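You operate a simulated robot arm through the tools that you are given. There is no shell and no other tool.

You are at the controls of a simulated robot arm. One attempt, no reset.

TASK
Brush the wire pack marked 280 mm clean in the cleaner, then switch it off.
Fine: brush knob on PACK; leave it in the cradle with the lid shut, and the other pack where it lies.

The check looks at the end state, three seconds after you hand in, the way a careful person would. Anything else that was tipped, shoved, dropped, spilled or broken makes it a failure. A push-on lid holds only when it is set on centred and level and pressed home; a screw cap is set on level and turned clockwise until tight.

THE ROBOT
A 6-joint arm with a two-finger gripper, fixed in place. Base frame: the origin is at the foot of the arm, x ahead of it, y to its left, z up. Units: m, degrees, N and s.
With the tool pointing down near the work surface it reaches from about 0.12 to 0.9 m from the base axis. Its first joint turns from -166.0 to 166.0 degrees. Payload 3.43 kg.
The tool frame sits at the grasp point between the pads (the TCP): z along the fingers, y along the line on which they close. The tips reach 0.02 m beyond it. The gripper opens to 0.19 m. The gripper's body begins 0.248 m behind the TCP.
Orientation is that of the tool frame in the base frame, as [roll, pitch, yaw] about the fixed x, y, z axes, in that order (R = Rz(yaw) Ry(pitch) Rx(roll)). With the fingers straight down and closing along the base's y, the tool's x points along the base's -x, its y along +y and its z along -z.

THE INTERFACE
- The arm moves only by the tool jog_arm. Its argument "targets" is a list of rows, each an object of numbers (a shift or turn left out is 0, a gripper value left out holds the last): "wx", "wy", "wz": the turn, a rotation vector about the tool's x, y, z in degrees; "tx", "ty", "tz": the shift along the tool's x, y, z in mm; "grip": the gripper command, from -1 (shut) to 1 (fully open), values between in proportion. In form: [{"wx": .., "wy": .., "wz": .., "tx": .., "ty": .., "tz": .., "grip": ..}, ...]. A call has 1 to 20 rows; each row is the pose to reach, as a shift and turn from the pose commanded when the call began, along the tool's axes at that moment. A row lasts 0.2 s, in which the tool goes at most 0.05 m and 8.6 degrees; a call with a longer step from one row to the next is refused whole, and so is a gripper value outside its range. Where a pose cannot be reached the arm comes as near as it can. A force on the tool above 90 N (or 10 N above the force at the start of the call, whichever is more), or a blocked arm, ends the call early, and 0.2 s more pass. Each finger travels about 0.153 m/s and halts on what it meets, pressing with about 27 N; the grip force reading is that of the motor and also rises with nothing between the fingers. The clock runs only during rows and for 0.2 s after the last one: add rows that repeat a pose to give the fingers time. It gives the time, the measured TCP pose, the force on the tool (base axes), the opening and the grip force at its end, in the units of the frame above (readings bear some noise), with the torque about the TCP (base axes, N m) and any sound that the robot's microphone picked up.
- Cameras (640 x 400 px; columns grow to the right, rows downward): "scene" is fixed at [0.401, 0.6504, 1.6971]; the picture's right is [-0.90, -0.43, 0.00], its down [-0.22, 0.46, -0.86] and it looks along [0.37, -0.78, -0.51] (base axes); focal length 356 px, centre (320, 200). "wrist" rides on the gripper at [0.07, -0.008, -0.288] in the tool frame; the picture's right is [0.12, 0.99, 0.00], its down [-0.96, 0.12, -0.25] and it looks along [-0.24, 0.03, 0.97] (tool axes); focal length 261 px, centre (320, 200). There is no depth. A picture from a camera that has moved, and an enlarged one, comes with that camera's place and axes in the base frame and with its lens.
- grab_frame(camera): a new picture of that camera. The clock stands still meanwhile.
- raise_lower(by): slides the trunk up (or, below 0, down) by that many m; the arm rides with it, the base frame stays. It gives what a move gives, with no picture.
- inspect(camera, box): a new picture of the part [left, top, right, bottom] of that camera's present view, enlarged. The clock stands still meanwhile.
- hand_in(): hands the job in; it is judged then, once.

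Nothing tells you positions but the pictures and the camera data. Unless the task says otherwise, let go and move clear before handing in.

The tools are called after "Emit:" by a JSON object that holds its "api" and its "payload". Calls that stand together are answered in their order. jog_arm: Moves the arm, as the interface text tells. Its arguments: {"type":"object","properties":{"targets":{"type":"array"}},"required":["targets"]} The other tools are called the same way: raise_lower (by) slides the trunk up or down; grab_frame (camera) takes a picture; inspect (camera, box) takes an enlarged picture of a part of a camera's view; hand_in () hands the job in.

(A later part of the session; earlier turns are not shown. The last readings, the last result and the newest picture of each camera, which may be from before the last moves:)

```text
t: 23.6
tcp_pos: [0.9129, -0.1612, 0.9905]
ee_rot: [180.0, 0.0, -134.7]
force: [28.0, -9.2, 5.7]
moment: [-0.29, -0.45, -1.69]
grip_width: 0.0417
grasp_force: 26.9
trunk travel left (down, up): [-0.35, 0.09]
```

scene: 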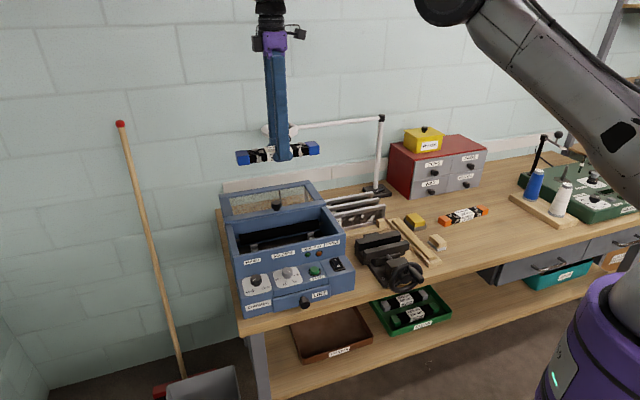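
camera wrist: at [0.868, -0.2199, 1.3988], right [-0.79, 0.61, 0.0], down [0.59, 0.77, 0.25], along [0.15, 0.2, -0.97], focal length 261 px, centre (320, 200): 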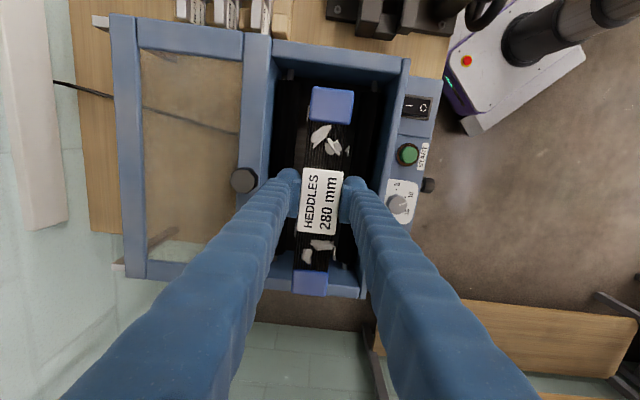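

A sideways force (~26 N toward the back) remains, so I'm touching something on the front side; I'll back off by 3 mm that way and watch.

Emit:
{"api": "jog_arm", "payload": {"targets": [{"ty": -1.5}, {"ty": -3}, {"ty": -3}]}}

Emit:
{"api": "inspect", "payload": {"camera": "wrist", "box": [260, 150, 400, 250]}}

```text
t: 24.4
tcp_pos: [0.9137, -0.1619, 0.9906]
ee_rot: [179.6, -0.2, -134.8]
force: [9.7, 6.3, -2.6]
moment: [-0.14, -0.26, -1.73]
grip_width: 0.0416
grasp_force: 27.3
trunk travel left (down, up): [-0.35, 0.09]
```

```text
4.00 times, centred on (330, 200) of wrist
camera zoom: at [0.8701, -0.2183, 1.2791], right [-0.79, 0.61, 0.01], down [0.6, 0.77, 0.25], along [0.15, 0.2, -0.97], focal length 1043 px, centre (280, 200)
```

zoom: 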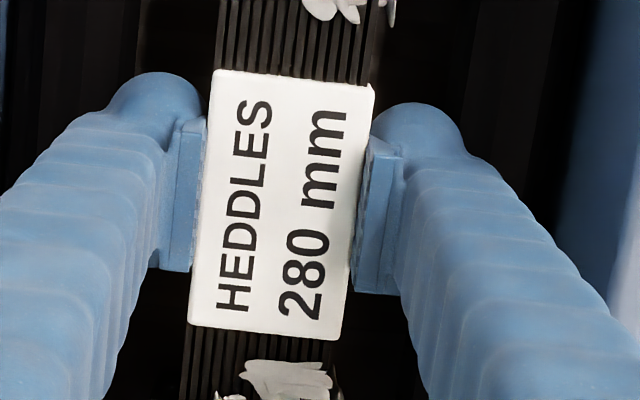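

The finger knuckles are bulky and may be close to the rollers, but the posts' steps are only ~7 mm below the upright tops, so the pack is on or within millimetres of them. I'll open slightly and read the width.

Emit:
{"api": "jog_arm", "payload": {"targets": [{"grip": -0.53}, {"grip": -0.5}, {"grip": -0.5}]}}

Emit:
{"api": "inspect", "payload": {"camera": "wrist", "box": [230, 60, 410, 310]}}

```text
t: 25.2
tcp_pos: [0.9128, -0.162, 0.9915]
ee_rot: [179.8, -0.1, -134.6]
force: [-1.8, 11.9, -13.7]
moment: [0.2, 0.15, -1.8]
grip_width: 0.0414
grasp_force: 0.1
trunk travel left (down, up): [-0.35, 0.09]
```

```text
1.60 times, centred on (320, 185) of wrist
camera zoom: at [0.8701, -0.2182, 1.2791], right [-0.79, 0.61, 0.01], down [0.6, 0.77, 0.24], along [0.15, 0.2, -0.97], focal length 417 px, centre (320, 224)
```

zoom: 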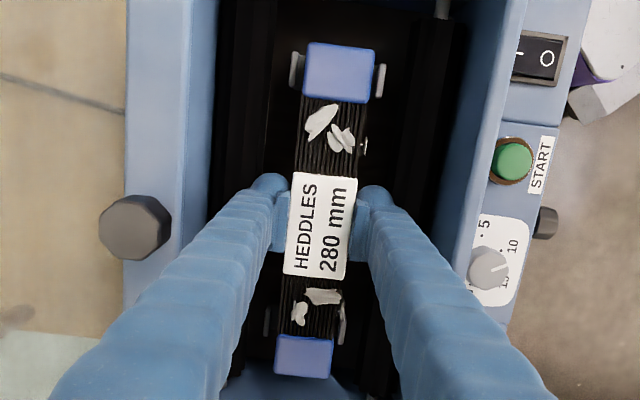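

The fingers are held in by the rollers and can't open here. I'll close again and lift a few mm to get free, then find out the height at which the fingers are clear.

Emit:
{"api": "jog_arm", "payload": {"targets": [{"grip": -1}, {"grip": -1}, {"grip": -1}]}}

Emit:
{"api": "jog_arm", "payload": {"targets": [{"tz": -4}, {"tz": -8}, {"tz": -8}]}}

Emit:
{"api": "inspect", "payload": {"camera": "wrist", "box": [230, 60, 410, 310]}}

```text
t: 26.0
tcp_pos: [0.9125, -0.1629, 0.9907]
ee_rot: [179.7, -0.2, -134.6]
force: [-11.7, 16.0, -18.8]
moment: [0.11, 0.14, -1.81]
grip_width: 0.0409
grasp_force: 27.1
trunk travel left (down, up): [-0.35, 0.09]
```

```text
t: 26.8
tcp_pos: [0.9127, -0.1621, 0.9908]
ee_rot: [179.3, -0.5, -134.6]
force: [-13.9, 15.6, -68.5]
moment: [-0.22, -0.23, -1.33]
grip_width: 0.0414
grasp_force: 26.6
trunk travel left (down, up): [-0.35, 0.09]
```

```text
1.60 times, centred on (320, 185) of wrist
camera zoom: at [0.8725, -0.2182, 1.2797], right [-0.79, 0.61, 0.01], down [0.6, 0.77, 0.24], along [0.14, 0.2, -0.97], focal length 417 px, centre (320, 224)
```

zoom: 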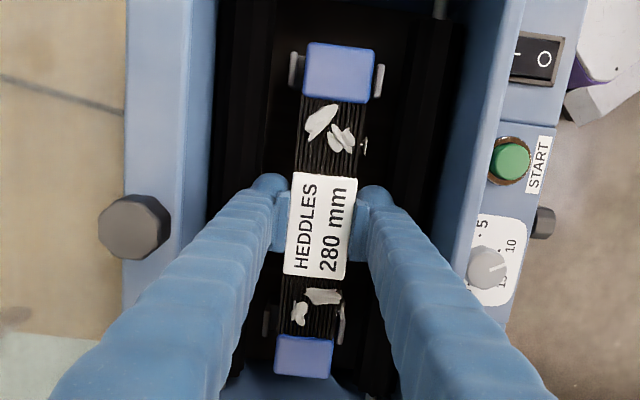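

The fingers are jammed between the rollers. I'll centre the sideways load and ease upward with tiny yaw rocking.

Emit:
{"api": "jog_arm", "payload": {"targets": [{"ty": 1.5}, {"ty": 1.5, "wz": 1.5}, {"ty": 1.5, "wz": -1.5, "tz": -1}, {"ty": 1.5, "wz": 1.5, "tz": -2}, {"ty": 1.5, "wz": -1.5, "tz": -2}, {"ty": 1.5, "wz": 0, "tz": -2}]}}

```text
t: 28.2
tcp_pos: [0.9064, -0.1658, 1.0163]
ee_rot: [-179.4, 0.5, -134.8]
force: [-4.2, 0.9, -4.0]
moment: [0.0, -0.47, -0.04]
grip_width: 0.0432
grasp_force: 26.6
trunk travel left (down, up): [-0.35, 0.09]
```

Free again with the pack still held. Let it settle and look.

Emit:
{"api": "jog_arm", "payload": {"targets": [{"tz": 0}, {"tz": 0}]}}

Emit:
{"api": "inspect", "payload": {"camera": "wrist", "box": [230, 60, 410, 310]}}

Emit:
{"api": "inspect", "payload": {"camera": "scene", "box": [220, 170, 360, 270]}}

```text
t: 28.8
tcp_pos: [0.9101, -0.1639, 1.0086]
ee_rot: [-179.9, 0.1, -134.7]
force: [-0.4, -0.2, -2.6]
moment: [-0.02, -0.15, 0.03]
grip_width: 0.0431
grasp_force: 26.6
trunk travel left (down, up): [-0.35, 0.09]
```

```text
1.60 times, centred on (320, 185) of wrist
camera zoom: at [0.8646, -0.2187, 1.2958], right [-0.79, 0.61, 0.0], down [0.59, 0.77, 0.25], along [0.15, 0.2, -0.97], focal length 417 px, centre (320, 224)
```

zoom: 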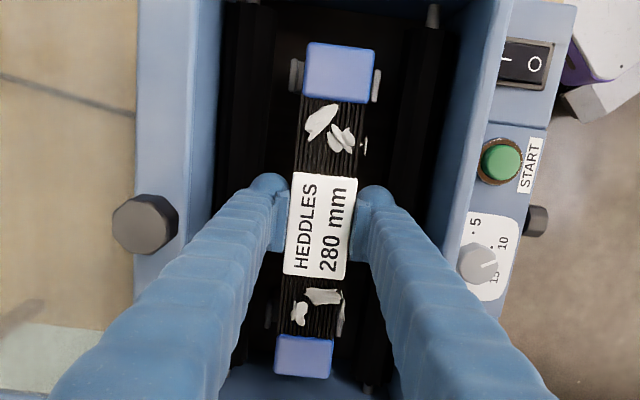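

```text
4.00 times, centred on (290, 220) of scene
camera zoom: at [0.401, 0.6504, 1.6971], right [-0.9, -0.43, 0.0], down [-0.22, 0.46, -0.86], along [0.37, -0.78, -0.51], focal length 1422 px, centre (440, 120)
```

zoom: 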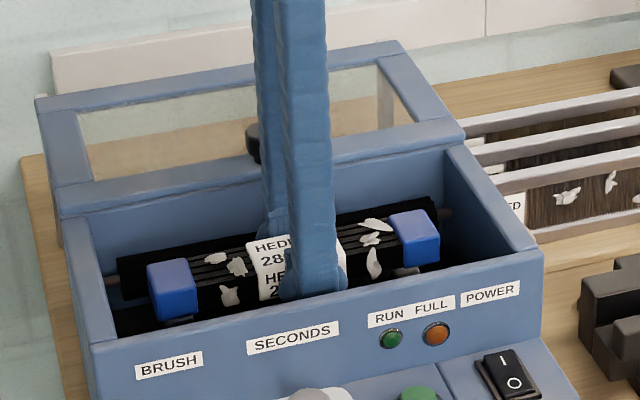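

The posts' steps compute to z≈0.951 with pack top seated at ≈0.994, while the bulky fingertips wedge on the rollers when they go that deep. I need to hold the pack much nearer its top, so I'll take it back to its spot on the bench and regrip higher.

Emit:
{"api": "jog_arm", "payload": {"targets": [{"tz": -15}, {"tz": -60}, {"tz": -105}, {"tz": -150}, {"tz": -195}, {"tz": -240}, {"tz": -280}, {"tz": -292}]}}

Emit:
{"api": "jog_arm", "payload": {"targets": [{"tx": 30, "ty": 3, "wz": -0.3}, {"tx": 75, "ty": 8, "wz": -0.7}, {"tx": 120, "ty": 13, "wz": -1}, {"tx": 165, "ty": 18, "wz": -1.5}, {"tx": 210, "ty": 23, "wz": -2}, {"tx": 255, "ty": 28, "wz": -2.5}, {"tx": 300, "ty": 33, "wz": -3}, {"tx": 345, "ty": 38, "wz": -3.5}, {"tx": 390, "ty": 43, "wz": -4}, {"tx": 435, "ty": 48, "wz": -4.5}, {"tx": 480, "ty": 53, "wz": -5}, {"tx": 525, "ty": 58, "wz": -5.5}, {"tx": 570, "ty": 63, "wz": -6}, {"tx": 615, "ty": 68, "wz": -6.5}, {"tx": 660, "ty": 73, "wz": -6.5}, {"tx": 705, "ty": 78, "wz": -6.5}, {"tx": 750, "ty": 83, "wz": -6.5}, {"tx": 780.7, "ty": 87.2, "wz": -6.5}, {"tx": 780.7, "ty": 87.2, "wz": -6.5}]}}

Emit:
{"api": "grab_frame", "payload": {"camera": "wrist"}}

```text
t: 30.6
tcp_pos: [0.9135, -0.163, 1.2964]
ee_rot: [179.8, -0.1, -134.7]
force: [0.4, 0.2, -4.0]
moment: [-0.02, 0.07, 0.01]
grip_width: 0.043
grasp_force: 27.3
trunk travel left (down, up): [-0.35, 0.09]
```

```text
t: 34.6
tcp_pos: [0.303, -0.6567, 1.2958]
ee_rot: [180.0, 0.1, -128.1]
force: [-0.2, -1.2, -4.3]
moment: [-0.01, 0.02, 0.01]
grip_width: 0.0431
grasp_force: 26.8
trunk travel left (down, up): [-0.35, 0.09]
```

```text
taken
camera wrist: at [0.2654, -0.7168, 1.5837], right [-0.85, 0.52, 0.0], down [0.5, 0.83, 0.25], along [0.13, 0.21, -0.97], focal length 261 px, centre (320, 200)
```

wrist: 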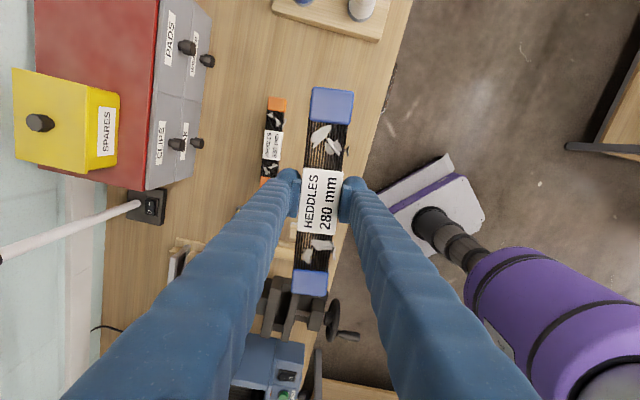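

Over the original spot. I'll lower and set the pack down gently.

Emit:
{"api": "jog_arm", "payload": {"targets": [{"tz": 45}, {"tz": 90}, {"tz": 135}, {"tz": 180}, {"tz": 225}, {"tz": 270}, {"tz": 315}, {"tz": 355}, {"tz": 385}, {"tz": 400}, {"tz": 408}, {"tz": 412}, {"tz": 412}]}}

```text
t: 37.4
tcp_pos: [0.3013, -0.6566, 0.8842]
ee_rot: [179.9, 0.0, -128.2]
force: [-0.6, 1.4, -3.9]
moment: [-0.02, 0.05, 0.0]
grip_width: 0.0432
grasp_force: 26.7
trunk travel left (down, up): [-0.35, 0.09]
```

Emit:
{"api": "jog_arm", "payload": {"targets": [{"tz": 1}, {"tz": 2}, {"tz": 2}]}}

Emit:
{"api": "inspect", "payload": {"camera": "scene", "box": [440, 200, 540, 260]}}

```text
t: 38.2
tcp_pos: [0.3009, -0.6571, 0.884]
ee_rot: [180.0, 0.0, -128.2]
force: [-0.7, 1.9, 11.2]
moment: [0.14, -0.04, -0.04]
grip_width: 0.043
grasp_force: 27.0
trunk travel left (down, up): [-0.35, 0.09]
```

```text
6.40 times, centred on (490, 230) of scene
camera zoom: at [0.401, 0.6504, 1.6971], right [-0.9, -0.43, 0.0], down [-0.22, 0.46, -0.86], along [0.37, -0.78, -0.51], focal length 2275 px, centre (-768, 8)
```

zoom: 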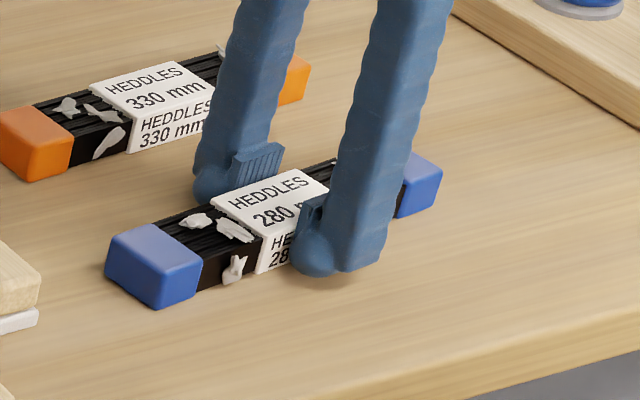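

The pack rests on the bench. Open, rise 22 mm so only the top ~12 mm is between the pads, and close again.

Emit:
{"api": "jog_arm", "payload": {"targets": [{"grip": -0.4}, {"grip": -0.2}, {"grip": -0.2}, {"tz": -12, "grip": -0.2}, {"tz": -23, "grip": -0.2}, {"tz": -23, "grip": -0.2}]}}

Emit:
{"api": "inspect", "payload": {"camera": "wrist", "box": [220, 80, 420, 300]}}

Emit:
{"api": "inspect", "payload": {"camera": "scene", "box": [440, 200, 540, 260]}}

```text
t: 39.6
tcp_pos: [0.3017, -0.6566, 0.9052]
ee_rot: [180.0, 0.0, -128.3]
force: [0.3, -0.4, -0.1]
moment: [-0.01, 0.0, 0.0]
grip_width: 0.0759
grasp_force: 0.0
trunk travel left (down, up): [-0.35, 0.09]
```

```text
1.82 times, centred on (320, 190) of wrist
camera zoom: at [0.264, -0.7174, 1.1929], right [-0.85, 0.52, 0.0], down [0.5, 0.83, 0.25], along [0.13, 0.21, -0.97], focal length 474 px, centre (320, 218)
```

zoom: 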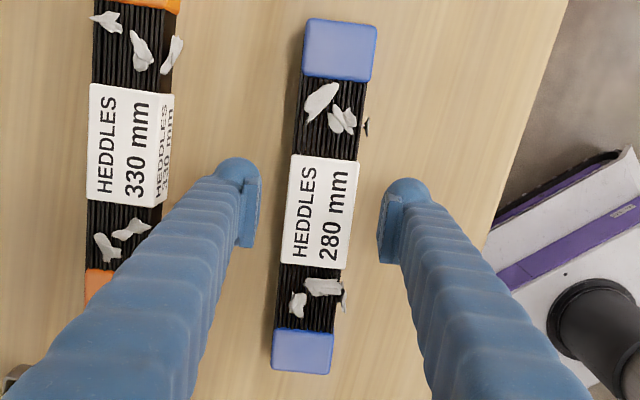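

```text
6.40 times, centred on (490, 230) of scene
camera zoom: at [0.401, 0.6504, 1.6971], right [-0.9, -0.43, 0.0], down [-0.22, 0.46, -0.86], along [0.37, -0.78, -0.51], focal length 2275 px, centre (-768, 8)
```

zoom: 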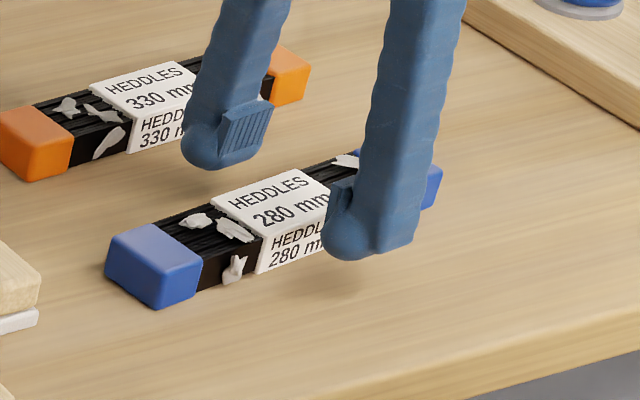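

Closing on the pack's top edge.

Emit:
{"api": "jog_arm", "payload": {"targets": [{"grip": -0.5}, {"grip": -0.8}, {"grip": -1}, {"grip": -1}]}}

Emit:
{"api": "jog_arm", "payload": {"targets": [{"tz": -10}, {"tz": -30}, {"tz": -30}]}}

Emit:
{"api": "inspect", "payload": {"camera": "scene", "box": [440, 190, 540, 260]}}

Emit:
{"api": "inspect", "payload": {"camera": "wrist", "box": [220, 80, 420, 300]}}

```text
t: 40.6
tcp_pos: [0.3, -0.6566, 0.9089]
ee_rot: [-179.9, 0.0, -128.3]
force: [-8.1, 3.1, 57.5]
moment: [0.22, 0.2, 0.04]
grip_width: 0.0059
grasp_force: 27.0
trunk travel left (down, up): [-0.35, 0.09]
```

```text
t: 41.4
tcp_pos: [0.3015, -0.6566, 0.9349]
ee_rot: [179.9, 0.0, -128.2]
force: [0.1, 0.2, 0.4]
moment: [-0.03, 0.02, -0.01]
grip_width: 0.0
grasp_force: 27.0
trunk travel left (down, up): [-0.35, 0.09]
```

```text
5.71 times, centred on (490, 225) of scene
camera zoom: at [0.401, 0.6504, 1.6971], right [-0.9, -0.43, 0.0], down [-0.22, 0.46, -0.86], along [0.37, -0.78, -0.51], focal length 2031 px, centre (-651, 57)
```

zoom: 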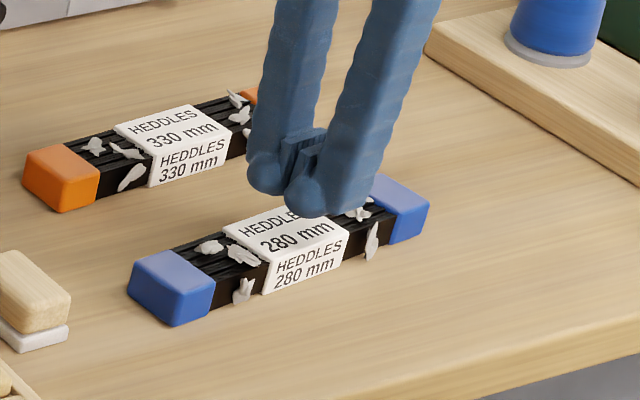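

```text
1.82 times, centred on (320, 190) of wrist
camera zoom: at [0.2643, -0.7167, 1.2227], right [-0.85, 0.52, 0.0], down [0.5, 0.83, 0.25], along [0.13, 0.21, -0.97], focal length 474 px, centre (320, 218)
```

zoom: 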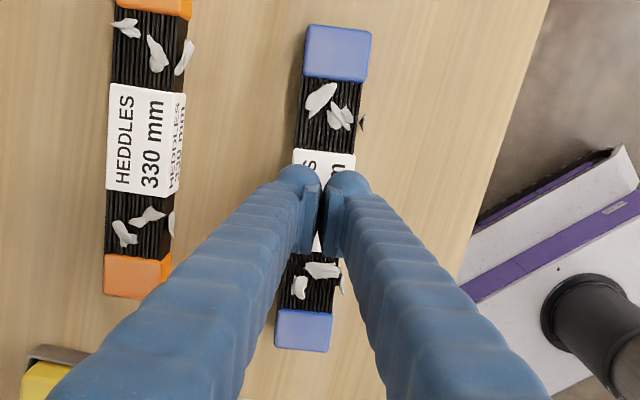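

The pack turned out to be only ~33 mm high (top ≈0.889), so the pads slipped over its top; it still lies in place. I'll open, go down to z≈0.898 for about 10 mm overlap, and re-check.

Emit:
{"api": "jog_arm", "payload": {"targets": [{"tz": -5, "grip": -0.6}, {"tz": -5, "grip": -0.2}, {"tz": -5, "grip": -0.2}]}}

Emit:
{"api": "inspect", "payload": {"camera": "wrist", "box": [220, 80, 420, 300]}}

Emit:
{"api": "inspect", "payload": {"camera": "scene", "box": [440, 190, 540, 260]}}

```text
t: 42.2
tcp_pos: [0.3015, -0.657, 0.9397]
ee_rot: [180.0, 0.0, -128.0]
force: [-1.0, 1.4, -0.4]
moment: [-0.01, 0.02, 0.0]
grip_width: 0.076
grasp_force: 0.1
trunk travel left (down, up): [-0.35, 0.09]
```

```text
1.82 times, centred on (320, 190) of wrist
camera zoom: at [0.2639, -0.7174, 1.2277], right [-0.85, 0.52, 0.0], down [0.5, 0.83, 0.25], along [0.13, 0.21, -0.97], focal length 474 px, centre (320, 218)
```

zoom: 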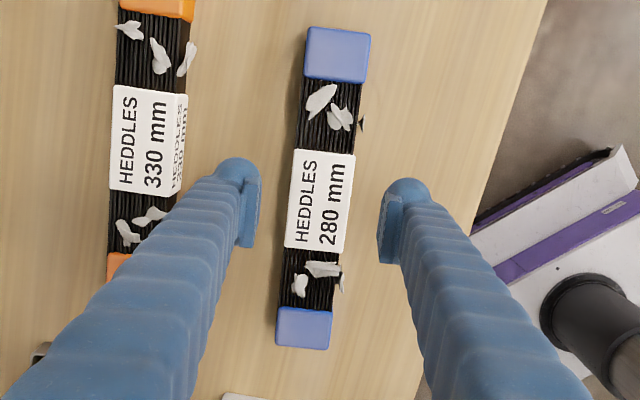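

```text
5.71 times, centred on (490, 225) of scene
camera zoom: at [0.401, 0.6504, 1.6971], right [-0.9, -0.43, 0.0], down [-0.22, 0.46, -0.86], along [0.37, -0.78, -0.51], focal length 2031 px, centre (-651, 57)
```

zoom: 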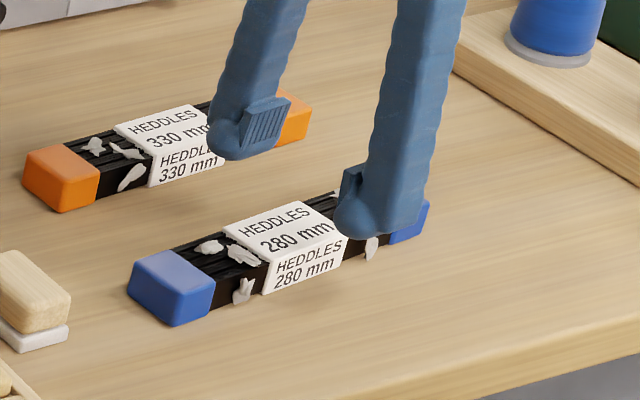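

Pack undisturbed and about 30 mm high. Lowering to z≈0.897 and closing gently.

Emit:
{"api": "jog_arm", "payload": {"targets": [{"tz": 20}, {"tz": 43}, {"tz": 43}, {"tz": 43, "grip": -0.45}, {"tz": 43, "grip": -0.55}, {"tz": 43, "grip": -0.58}, {"tz": 43, "grip": -0.58}]}}

Emit:
{"api": "jog_arm", "payload": {"targets": [{"grip": -0.65}, {"grip": -0.65}]}}

```text
t: 43.8
tcp_pos: [0.301, -0.6569, 0.8978]
ee_rot: [179.8, 0.0, -128.2]
force: [0.7, -0.5, 0.4]
moment: [-0.04, 0.02, -0.02]
grip_width: 0.043
grasp_force: 27.1
trunk travel left (down, up): [-0.35, 0.09]
```

```text
t: 44.4
tcp_pos: [0.3012, -0.6574, 0.8973]
ee_rot: [179.9, 0.0, -128.2]
force: [1.5, 0.7, -0.6]
moment: [0.0, -0.02, -0.01]
grip_width: 0.0431
grasp_force: 26.5
trunk travel left (down, up): [-0.35, 0.09]
```

It holds at 43 mm this time. Lift a little and check it hangs level.

Emit:
{"api": "jog_arm", "payload": {"targets": [{"grip": -1}, {"tz": -10, "grip": -1}, {"tz": -30}, {"tz": -30}]}}

Emit:
{"api": "inspect", "payload": {"camera": "scene", "box": [440, 190, 540, 260]}}

Emit:
{"api": "inspect", "payload": {"camera": "wrist", "box": [220, 80, 420, 300]}}

```text
t: 45.4
tcp_pos: [0.3009, -0.6563, 0.9279]
ee_rot: [179.9, 0.0, -128.2]
force: [-0.1, 0.9, -3.9]
moment: [-0.04, 0.0, -0.03]
grip_width: 0.0431
grasp_force: 26.9
trunk travel left (down, up): [-0.35, 0.09]
```

```text
5.71 times, centred on (490, 225) of scene
camera zoom: at [0.401, 0.6504, 1.6971], right [-0.9, -0.43, 0.0], down [-0.22, 0.46, -0.86], along [0.37, -0.78, -0.51], focal length 2031 px, centre (-651, 57)
```

zoom: 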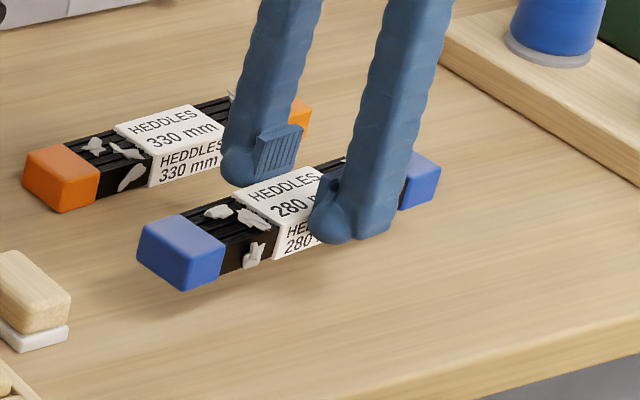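

```text
1.82 times, centred on (320, 190) of wrist
camera zoom: at [0.2639, -0.7174, 1.2147], right [-0.85, 0.52, 0.0], down [0.5, 0.83, 0.25], along [0.13, 0.21, -0.97], focal length 474 px, centre (320, 218)
```

zoom: 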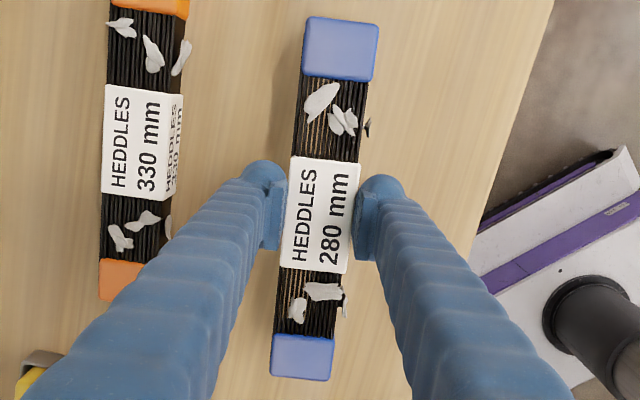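

It hangs level with ~9 mm overlap. Carrying it back to the cleaner, high.

Emit:
{"api": "jog_arm", "payload": {"targets": [{"tz": -40}, {"tz": -80}, {"tz": -120}, {"tz": -160}, {"tz": -200}, {"tz": -240}, {"tz": -280}, {"tz": -320}, {"tz": -360}, {"tz": -372}]}}

Emit:
{"api": "jog_arm", "payload": {"targets": [{"tx": -25, "ty": -6, "wz": 0.2}, {"tx": -65, "ty": -15, "wz": 0.6}, {"tx": -108, "ty": -25, "wz": 1}, {"tx": -151, "ty": -35, "wz": 1.4}, {"tx": -194, "ty": -44, "wz": 1.8}, {"tx": -237, "ty": -54, "wz": 2.2}, {"tx": -280, "ty": -64, "wz": 2.6}, {"tx": -323, "ty": -74, "wz": 3}, {"tx": -366, "ty": -84, "wz": 3.4}, {"tx": -409, "ty": -93, "wz": 3.8}, {"tx": -452, "ty": -103, "wz": 4.2}, {"tx": -495, "ty": -113, "wz": 4.6}, {"tx": -538, "ty": -123, "wz": 5}, {"tx": -581, "ty": -133, "wz": 5.4}, {"tx": -624, "ty": -143, "wz": 5.8}, {"tx": -667, "ty": -152, "wz": 6.2}, {"tx": -710, "ty": -162, "wz": 6.5}, {"tx": -748, "ty": -171, "wz": 6.5}, {"tx": -767, "ty": -175.4, "wz": 6.5}, {"tx": -767, "ty": -175.4, "wz": 6.5}]}}

Emit:
{"api": "jog_arm", "payload": {"targets": [{"tz": 40}, {"tz": 80}, {"tz": 120}, {"tz": 160}, {"tz": 200}, {"tz": 230}, {"tz": 240}, {"tz": 240}]}}

Emit:
{"api": "inspect", "payload": {"camera": "wrist", "box": [250, 40, 400, 160]}}

Emit:
{"api": "inspect", "payload": {"camera": "wrist", "box": [260, 220, 380, 310]}}

Emit:
{"api": "inspect", "payload": {"camera": "scene", "box": [220, 170, 360, 270]}}

```text
t: 47.6
tcp_pos: [0.3018, -0.6574, 1.3005]
ee_rot: [179.9, 0.0, -128.2]
force: [-1.0, -0.4, -4.0]
moment: [-0.02, 0.04, 0.01]
grip_width: 0.043
grasp_force: 26.7
trunk travel left (down, up): [-0.35, 0.09]
```

```text
t: 51.8
tcp_pos: [0.9145, -0.1616, 1.2977]
ee_rot: [179.8, -0.1, -134.7]
force: [0.4, 0.0, -4.9]
moment: [0.0, -0.02, -0.01]
grip_width: 0.0431
grasp_force: 26.6
trunk travel left (down, up): [-0.35, 0.09]
```

```text
t: 53.6
tcp_pos: [0.9139, -0.1614, 1.058]
ee_rot: [179.8, -0.1, -134.7]
force: [0.9, 0.4, 0.7]
moment: [0.01, 0.0, 0.02]
grip_width: 0.0002
grasp_force: 26.9
trunk travel left (down, up): [-0.35, 0.09]
```

```text
3.33 times, centred on (325, 100) of wrist
camera zoom: at [0.8696, -0.2171, 1.3461], right [-0.79, 0.61, 0.0], down [0.59, 0.77, 0.25], along [0.15, 0.2, -0.97], focal length 869 px, centre (303, 533)
```

zoom: 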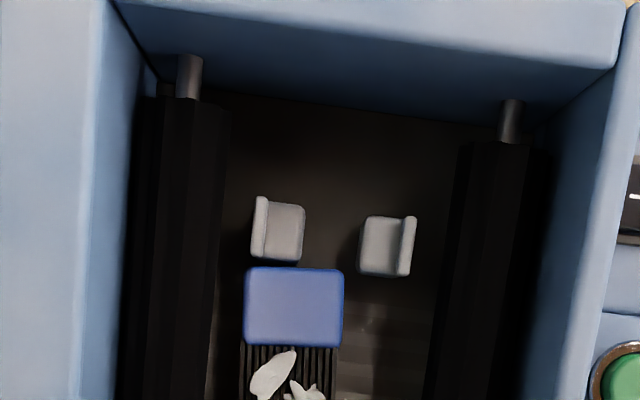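

```text
4.44 times, centred on (320, 265) of wrist
camera zoom: at [0.8696, -0.2171, 1.3461], right [-0.79, 0.61, 0.0], down [0.59, 0.77, 0.25], along [0.15, 0.2, -0.97], focal length 1158 px, centre (320, -89)
```

zoom: 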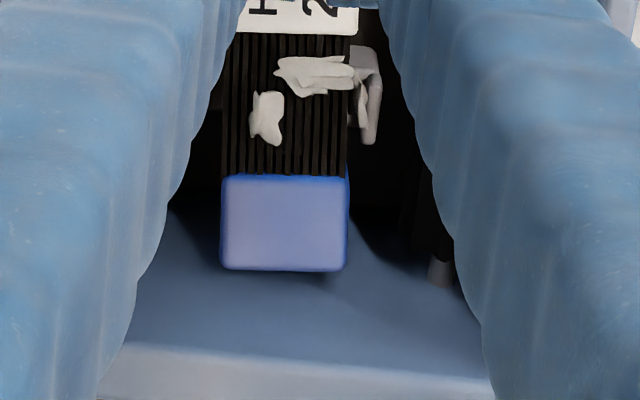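

```text
4.00 times, centred on (290, 220) of scene
camera zoom: at [0.401, 0.6504, 1.6971], right [-0.9, -0.43, 0.0], down [-0.22, 0.46, -0.86], along [0.37, -0.78, -0.51], focal length 1422 px, centre (440, 120)
```

zoom: 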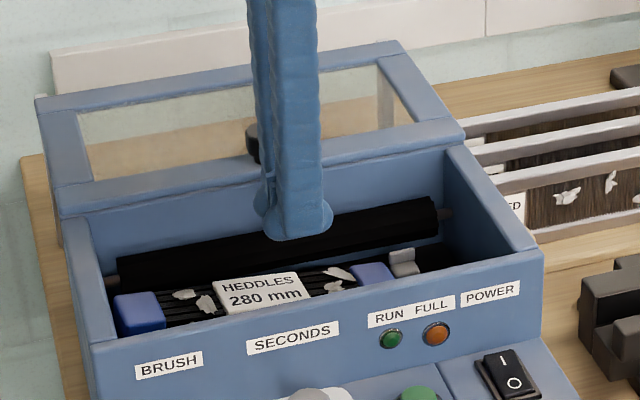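

The pack slipped out of that shallow grip on the way down and now lies in the box, shifted toward the far end and apparently tilted off the near posts. I'll go up, open the fingers wide and look carefully.

Emit:
{"api": "jog_arm", "payload": {"targets": [{"tz": -40}, {"tz": -80}, {"tz": -120}, {"tz": -160}, {"tz": -200}, {"tz": -240, "grip": 0}, {"tz": -240, "grip": 0.5}, {"tz": -240, "grip": 1}, {"tz": -240, "grip": 1}, {"tz": -240, "grip": 1}]}}

Emit:
{"api": "grab_frame", "payload": {"camera": "wrist"}}

Emit:
{"api": "inspect", "payload": {"camera": "wrist", "box": [250, 80, 390, 260]}}

Emit:
{"api": "inspect", "payload": {"camera": "scene", "box": [230, 205, 330, 260]}}

```text
t: 55.8
tcp_pos: [0.9145, -0.1613, 1.2985]
ee_rot: [179.9, -0.2, -134.7]
force: [0.5, 0.2, 0.5]
moment: [0.0, 0.0, 0.0]
grip_width: 0.19
grasp_force: 0.1
trunk travel left (down, up): [-0.35, 0.09]
```

```text
taken
camera wrist: at [0.8707, -0.2176, 1.5866], right [-0.79, 0.61, 0.0], down [0.59, 0.77, 0.25], along [0.15, 0.2, -0.97], focal length 261 px, centre (320, 200)
```

wrist: 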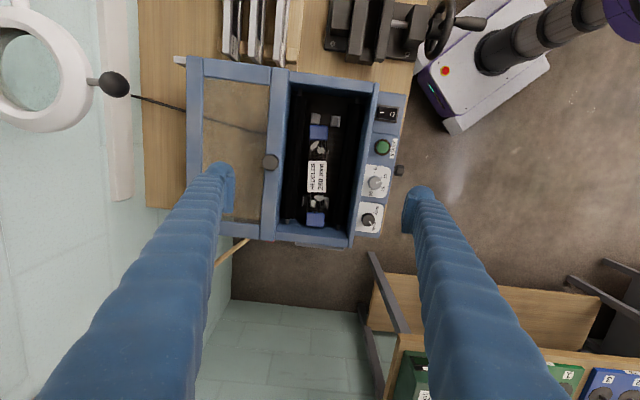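

```text
2.22 times, centred on (320, 170) of wrist
camera zoom: at [0.8707, -0.2176, 1.5866], right [-0.79, 0.61, 0.0], down [0.59, 0.77, 0.25], along [0.15, 0.2, -0.97], focal length 579 px, centre (320, 267)
```

zoom: 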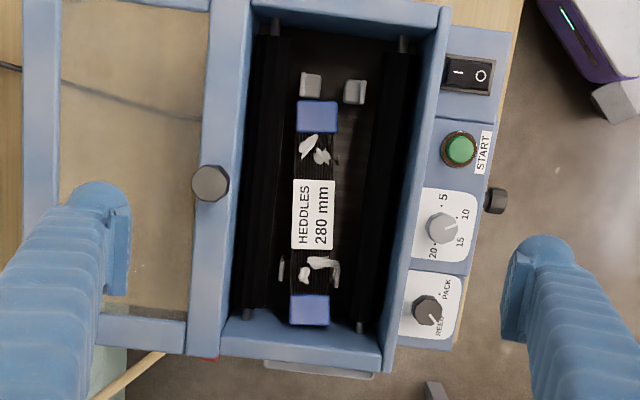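

```text
6.40 times, centred on (280, 232) of scene
camera zoom: at [0.401, 0.6504, 1.6971], right [-0.9, -0.43, 0.0], down [-0.22, 0.46, -0.86], along [0.37, -0.78, -0.51], focal length 2275 px, centre (576, -8)
```

zoom: 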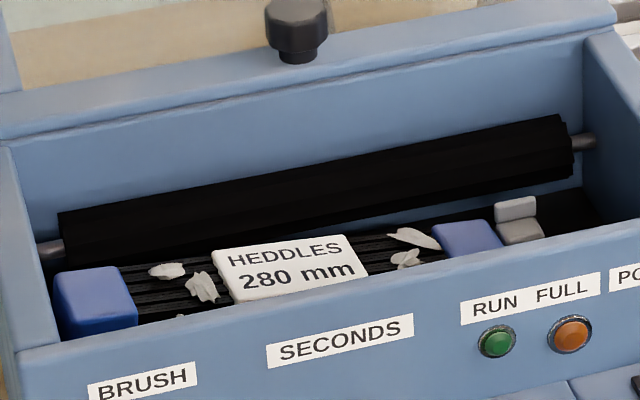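

The pack leans: the far (B) end rests high on the far posts, the near (A) end lies on the floor, yawed ~4°. I plan to grip it near its high end with a matching tilt; first more precise views.

Emit:
{"api": "inspect", "payload": {"camera": "wrist", "box": [300, 90, 360, 140]}}

Emit:
{"api": "inspect", "payload": {"camera": "wrist", "box": [285, 180, 355, 240]}}

Emit:
{"api": "inspect", "payload": {"camera": "scene", "box": [230, 225, 290, 265]}}

```text
8.00 times, centred on (330, 115) of wrist
camera zoom: at [0.8707, -0.2176, 1.5866], right [-0.79, 0.61, 0.0], down [0.59, 0.77, 0.25], along [0.15, 0.2, -0.97], focal length 2085 px, centre (240, 880)
```

zoom: 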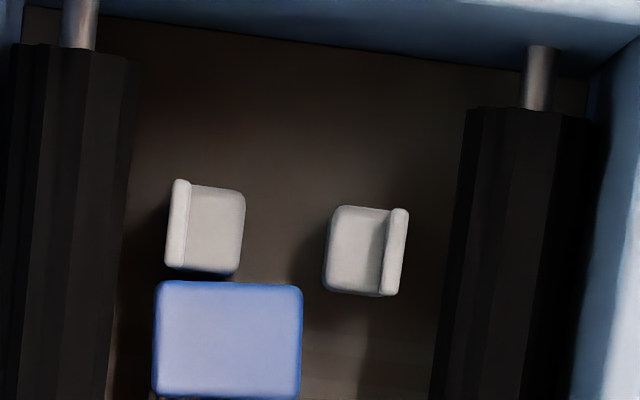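

```text
6.67 times, centred on (320, 210) of wrist
camera zoom: at [0.8707, -0.2176, 1.5866], right [-0.79, 0.61, 0.0], down [0.59, 0.77, 0.25], along [0.15, 0.2, -0.97], focal length 1738 px, centre (320, 133)
```

zoom: 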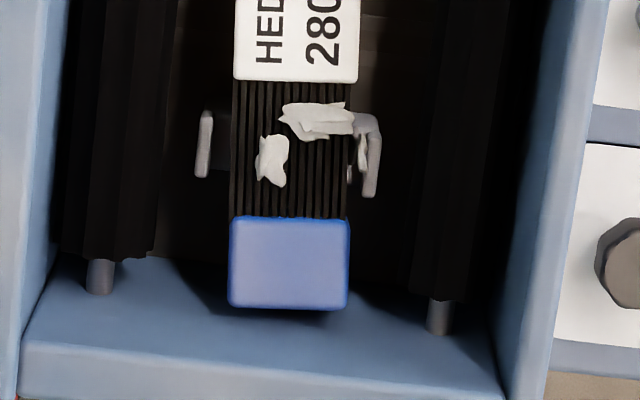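

```text
10.00 times, centred on (260, 245) of scene
camera zoom: at [0.401, 0.6504, 1.6971], right [-0.9, -0.43, 0.0], down [-0.22, 0.46, -0.86], along [0.37, -0.78, -0.51], focal length 3554 px, centre (920, -250)
```

zoom: 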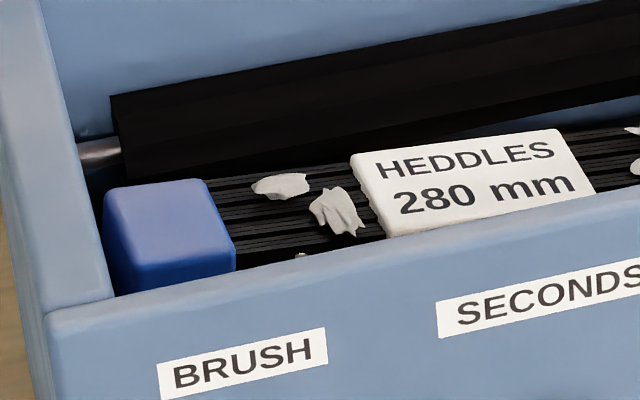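

B end top ≈0.99, A end ≈0.953, yaw off −4.7°, tilt ≈9°. I'll move above the B end with matching yaw and some tilt, fingers at about 60 mm, and check reach and alignment.

Emit:
{"api": "jog_arm", "payload": {"targets": [{"tx": -22, "ty": 1, "tz": 20, "wy": -1, "wz": -0.8, "grip": 0.2}, {"tx": -44, "ty": 2, "tz": 45, "wy": -2, "wz": -1.6, "grip": -0.2}, {"tx": -66, "ty": 3, "tz": 75, "wy": -3, "wz": -2.4, "grip": -0.37}, {"tx": -88, "ty": 4, "tz": 105, "wy": -4, "wz": -3.2}, {"tx": -110, "ty": 5, "tz": 140, "wy": -5, "wz": -4}, {"tx": -130, "ty": 5, "tz": 175, "wy": -6, "wz": -4.7}, {"tx": -130, "ty": 5, "tz": 215, "wy": -6, "wz": -4.7}, {"tx": -130, "ty": 5, "tz": 240, "wy": -6, "wz": -4.7}, {"tx": -130, "ty": 5, "tz": 240, "wy": -6, "wz": -4.7}]}}

Emit:
{"api": "grab_frame", "payload": {"camera": "wrist"}}

Emit:
{"api": "inspect", "payload": {"camera": "scene", "box": [200, 130, 360, 250]}}

```text
t: 57.8
tcp_pos: [1.002, -0.0662, 1.0594]
ee_rot: [-179.8, 5.9, -129.9]
force: [-0.2, 0.0, 0.4]
moment: [0.0, 0.03, 0.03]
grip_width: 0.06
grasp_force: 0.1
trunk travel left (down, up): [-0.35, 0.09]
```

```text
taken
camera wrist: at [0.9433, -0.147, 1.3377], right [-0.84, 0.55, -0.02], down [0.51, 0.79, 0.35], along [0.2, 0.28, -0.94], focal length 261 px, centre (320, 200)
```

wrist: 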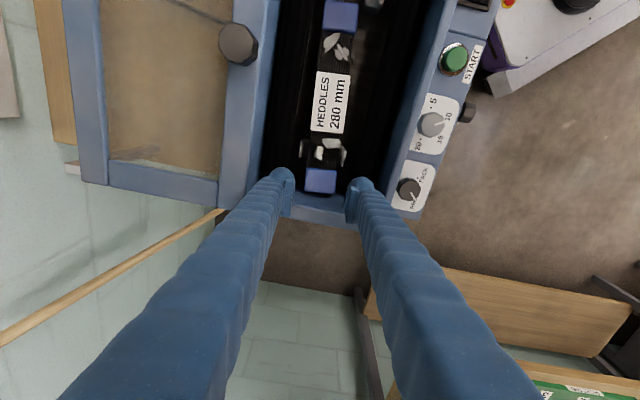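

```text
3.33 times, centred on (280, 190) of scene
camera zoom: at [0.401, 0.6504, 1.6971], right [-0.9, -0.43, 0.0], down [-0.22, 0.46, -0.86], along [0.37, -0.78, -0.51], focal length 1185 px, centre (453, 233)
```

zoom: 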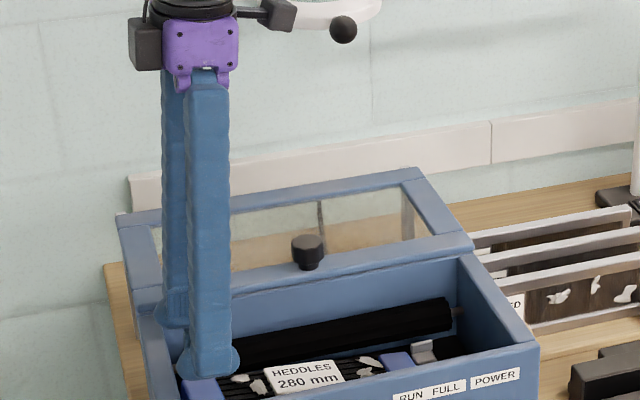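

Reached. Zooming to check the alignment of the fingers with the B cap.

Emit:
{"api": "inspect", "payload": {"camera": "wrist", "box": [250, 100, 400, 230]}}

```text
3.08 times, centred on (325, 165) of wrist
camera zoom: at [0.9433, -0.147, 1.3377], right [-0.84, 0.55, -0.02], down [0.51, 0.79, 0.35], along [0.2, 0.28, -0.94], focal length 802 px, centre (305, 308)
```

zoom: 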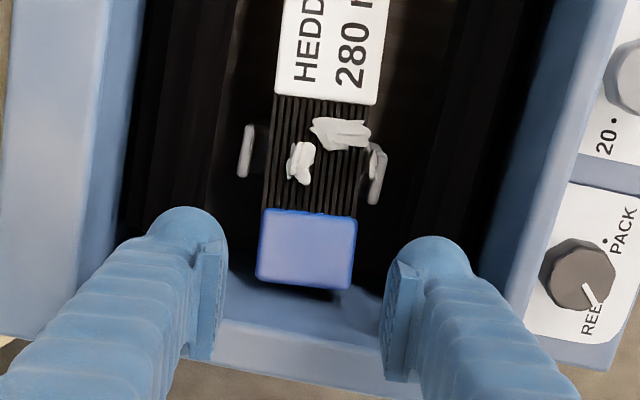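

Over the B cap; alignment within 1 mm. I'll narrow the fingers to ~48 mm and go down to just above the roller zone to re-check.

Emit:
{"api": "jog_arm", "payload": {"targets": [{"tx": 5, "ty": 0.7, "tz": 15, "grip": -0.46}, {"tx": 5, "ty": 0.7, "tz": 30, "grip": -0.49}, {"tx": 5, "ty": 0.7, "tz": 44, "grip": -0.49}, {"tx": 5, "ty": 0.7, "tz": 44, "grip": -0.49}]}}

Emit:
{"api": "inspect", "payload": {"camera": "wrist", "box": [260, 130, 380, 230]}}

Emit:
{"api": "inspect", "payload": {"camera": "scene", "box": [220, 200, 300, 260]}}

```text
t: 58.8
tcp_pos: [1.0015, -0.0674, 1.014]
ee_rot: [-179.8, 6.0, -129.9]
force: [-7.2, -7.1, 7.6]
moment: [-0.11, -0.3, -0.39]
grip_width: 0.0482
grasp_force: 0.0
trunk travel left (down, up): [-0.35, 0.09]
```

```text
4.00 times, centred on (320, 180) of wrist
camera zoom: at [0.9416, -0.1482, 1.294], right [-0.84, 0.55, -0.02], down [0.51, 0.79, 0.35], along [0.2, 0.28, -0.94], focal length 1043 px, centre (320, 280)
```

zoom: 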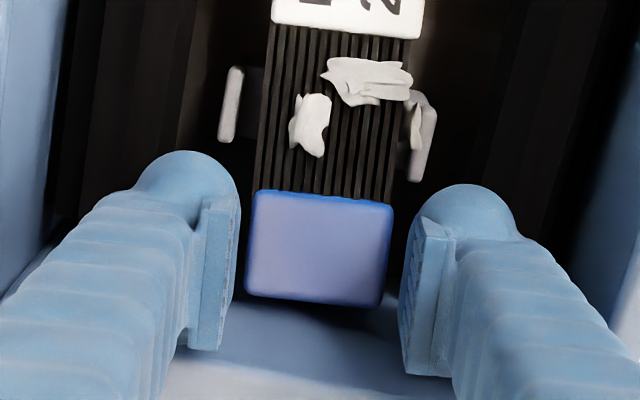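

```text
6.67 times, centred on (260, 230) of scene
camera zoom: at [0.401, 0.6504, 1.6971], right [-0.9, -0.43, 0.0], down [-0.22, 0.46, -0.86], along [0.37, -0.78, -0.51], focal length 2370 px, centre (720, 0)
```

zoom: 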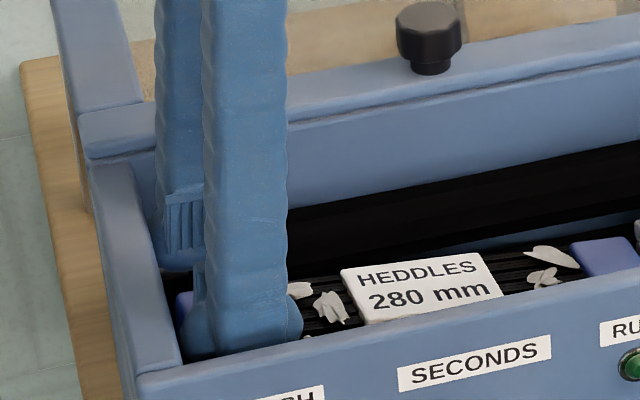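

The knuckles are too bulky to straddle the pack down there (and they touch the end wall), so gripping inside isn't workable. New plan: with closed fingers I can press on the overhanging B end to lever the A end up level, then friction-drag the pack onto the A posts. First raise, close and level the tool.

Emit:
{"api": "jog_arm", "payload": {"targets": [{"tz": -15}, {"tz": -38}, {"tx": 4, "tz": -38, "wy": 3, "grip": -1}, {"tx": 8, "tz": -38, "wy": 6, "grip": -1}, {"tx": 8, "tz": -38, "wy": 9, "grip": -1}, {"tx": 8, "tz": -38, "wy": 9, "grip": -1}]}}

Emit:
{"api": "grab_frame", "payload": {"camera": "wrist"}}

Emit:
{"api": "inspect", "payload": {"camera": "wrist", "box": [250, 50, 400, 230]}}

Emit:
{"api": "inspect", "payload": {"camera": "scene", "box": [220, 180, 320, 260]}}

```text
t: 60.2
tcp_pos: [0.9943, -0.0738, 1.0514]
ee_rot: [-179.9, -2.9, -129.9]
force: [0.4, 0.1, 0.1]
moment: [-0.03, -0.03, -0.01]
grip_width: 0.0001
grasp_force: 27.0
trunk travel left (down, up): [-0.35, 0.09]
```

```text
taken
camera wrist: at [0.9627, -0.1212, 1.3428], right [-0.84, 0.55, 0.0], down [0.54, 0.82, 0.2], along [0.1, 0.17, -0.98], focal length 261 px, centre (320, 200)
```

wrist: 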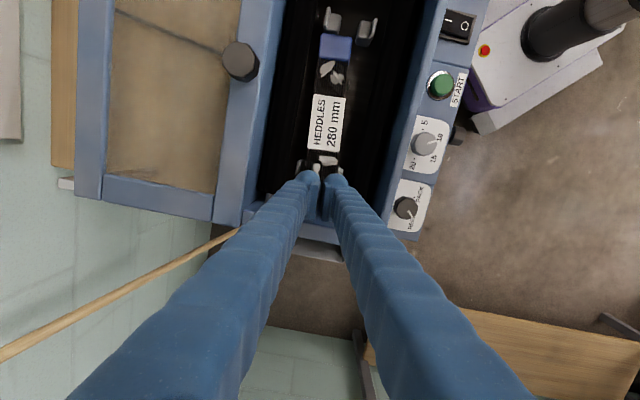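

```text
2.22 times, centred on (325, 140) of wrist
camera zoom: at [0.9627, -0.1212, 1.3428], right [-0.84, 0.55, 0.0], down [0.54, 0.82, 0.2], along [0.1, 0.17, -0.98], focal length 579 px, centre (309, 333)
```

zoom: 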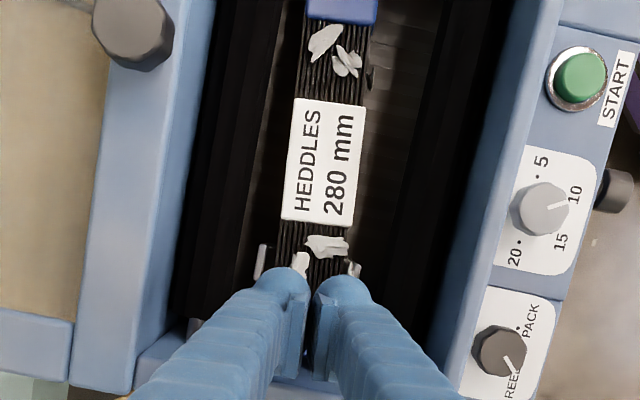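

```text
5.00 times, centred on (270, 220) of scene
camera zoom: at [0.401, 0.6504, 1.6971], right [-0.9, -0.43, 0.0], down [-0.22, 0.46, -0.86], along [0.37, -0.78, -0.51], focal length 1777 px, centre (570, 100)
```

zoom: 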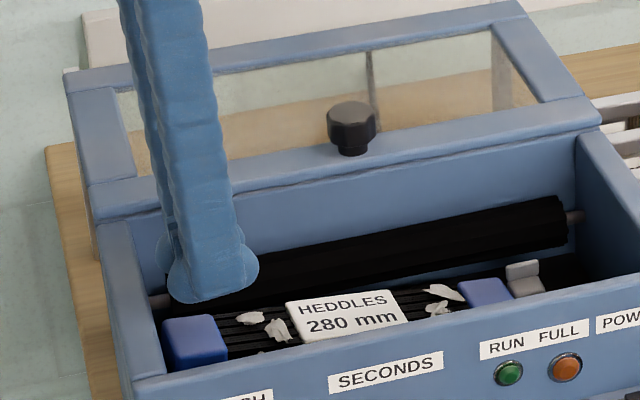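

Now press down gently on the B end with the closed fingers, step by step.

Emit:
{"api": "jog_arm", "payload": {"targets": [{"tz": 20}, {"tz": 38}, {"tz": 44}, {"tz": 44}]}}

Emit:
{"api": "inspect", "payload": {"camera": "scene", "box": [220, 190, 340, 260]}}

```text
t: 61.2
tcp_pos: [0.9931, -0.0777, 1.0069]
ee_rot: [-179.7, -3.0, -130.0]
force: [1.8, 0.4, 6.6]
moment: [0.08, -0.13, 0.03]
grip_width: 0.0059
grasp_force: 27.1
trunk travel left (down, up): [-0.35, 0.09]
```

```text
5.33 times, centred on (280, 225) of scene
camera zoom: at [0.401, 0.6504, 1.6971], right [-0.9, -0.43, 0.0], down [-0.22, 0.46, -0.86], along [0.37, -0.78, -0.51], focal length 1896 px, centre (533, 67)
```

zoom: 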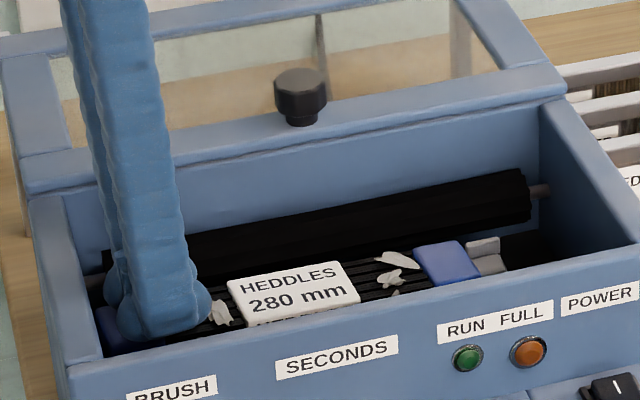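

Contact at 6.6 N. Press a little further.

Emit:
{"api": "jog_arm", "payload": {"targets": [{"tz": 1.5}, {"tz": 3}, {"tz": 3}]}}

Emit:
{"api": "inspect", "payload": {"camera": "scene", "box": [220, 190, 340, 260]}}

```text
t: 62.0
tcp_pos: [0.9916, -0.0769, 1.0046]
ee_rot: [-179.8, -3.0, -130.0]
force: [3.4, 1.3, 8.0]
moment: [0.1, -0.09, -0.03]
grip_width: 0.0059
grasp_force: 26.6
trunk travel left (down, up): [-0.35, 0.09]
```

```text
5.33 times, centred on (280, 225) of scene
camera zoom: at [0.401, 0.6504, 1.6971], right [-0.9, -0.43, 0.0], down [-0.22, 0.46, -0.86], along [0.37, -0.78, -0.51], focal length 1896 px, centre (533, 67)
```

zoom: 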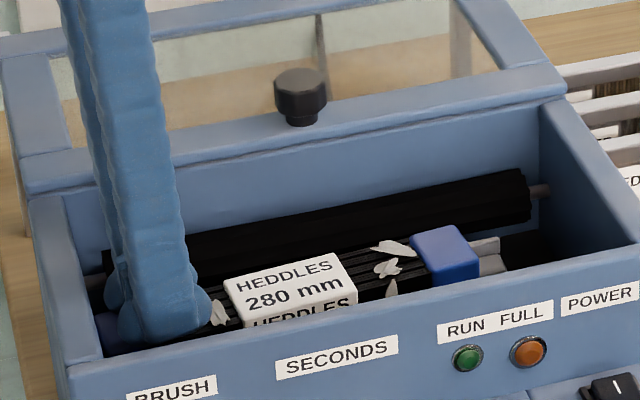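

The lever works: the A end is rising. A bit more.

Emit:
{"api": "jog_arm", "payload": {"targets": [{"tz": 1.5}, {"tz": 2.5}, {"tz": 2.5}]}}

Emit:
{"api": "inspect", "payload": {"camera": "scene", "box": [220, 190, 340, 260]}}

Emit:
{"api": "grab_frame", "payload": {"camera": "wrist"}}

```text
t: 62.8
tcp_pos: [0.9927, -0.0758, 1.0033]
ee_rot: [-179.7, -3.0, -130.0]
force: [3.7, 2.9, 19.4]
moment: [0.25, -0.19, 0.0]
grip_width: 0.006
grasp_force: 26.8
trunk travel left (down, up): [-0.35, 0.09]
```

```text
5.33 times, centred on (280, 225) of scene
camera zoom: at [0.401, 0.6504, 1.6971], right [-0.9, -0.43, 0.0], down [-0.22, 0.46, -0.86], along [0.37, -0.78, -0.51], focal length 1896 px, centre (533, 67)
```

zoom: 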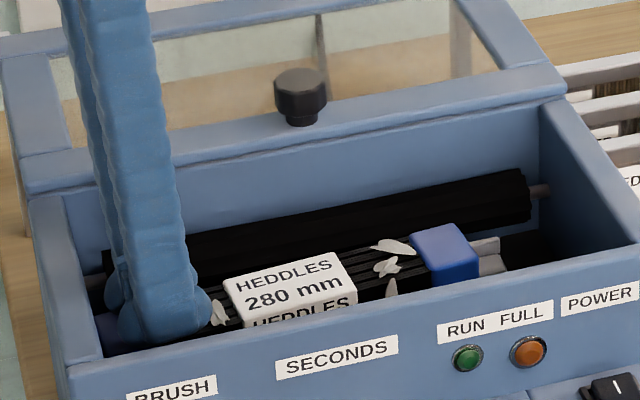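

```text
taken
camera wrist: at [0.9611, -0.1234, 1.2947], right [-0.84, 0.55, 0.0], down [0.54, 0.82, 0.2], along [0.11, 0.17, -0.98], focal length 261 px, centre (320, 200)
```

wrist: 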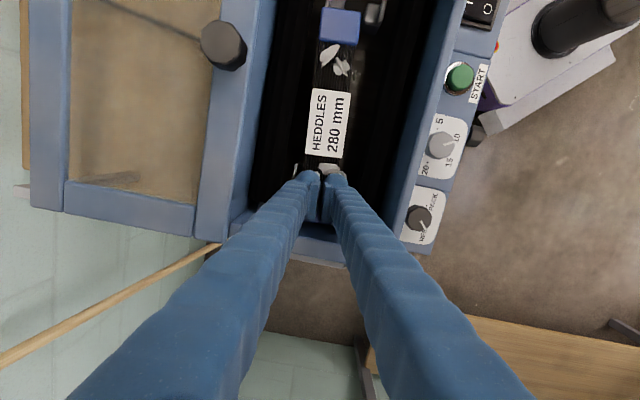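

Emit:
{"api": "inspect", "payload": {"camera": "wrist", "box": [290, 0, 400, 70]}}

Emit:
{"api": "inspect", "payload": {"camera": "scene", "box": [285, 215, 335, 255]}}

Emit:
{"api": "inspect", "payload": {"camera": "wrist", "box": [270, 140, 370, 240]}}

```text
5.71 times, centred on (345, 35) of wrist
camera zoom: at [0.9611, -0.1234, 1.2947], right [-0.84, 0.55, 0.0], down [0.54, 0.82, 0.2], along [0.11, 0.17, -0.98], focal length 1489 px, centre (177, 1143)
```

zoom: 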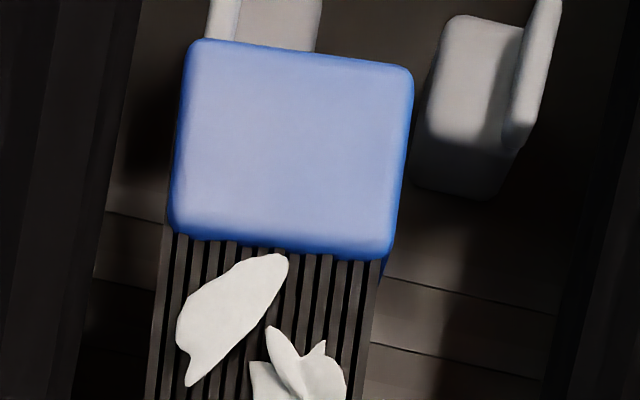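

```text
10.00 times, centred on (310, 235) of scene
camera zoom: at [0.401, 0.6504, 1.6971], right [-0.9, -0.43, 0.0], down [-0.22, 0.46, -0.86], along [0.37, -0.78, -0.51], focal length 3554 px, centre (420, -150)
```

zoom: 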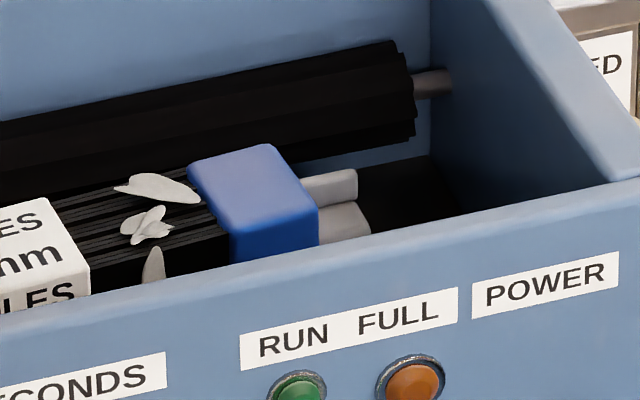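

```text
4.00 times, centred on (320, 190) of wrist
camera zoom: at [0.9611, -0.1234, 1.2947], right [-0.84, 0.55, 0.0], down [0.54, 0.82, 0.2], along [0.11, 0.17, -0.98], focal length 1043 px, centre (320, 240)
```

zoom: 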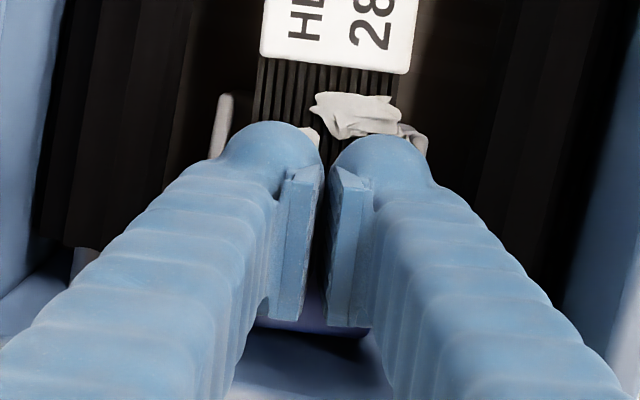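

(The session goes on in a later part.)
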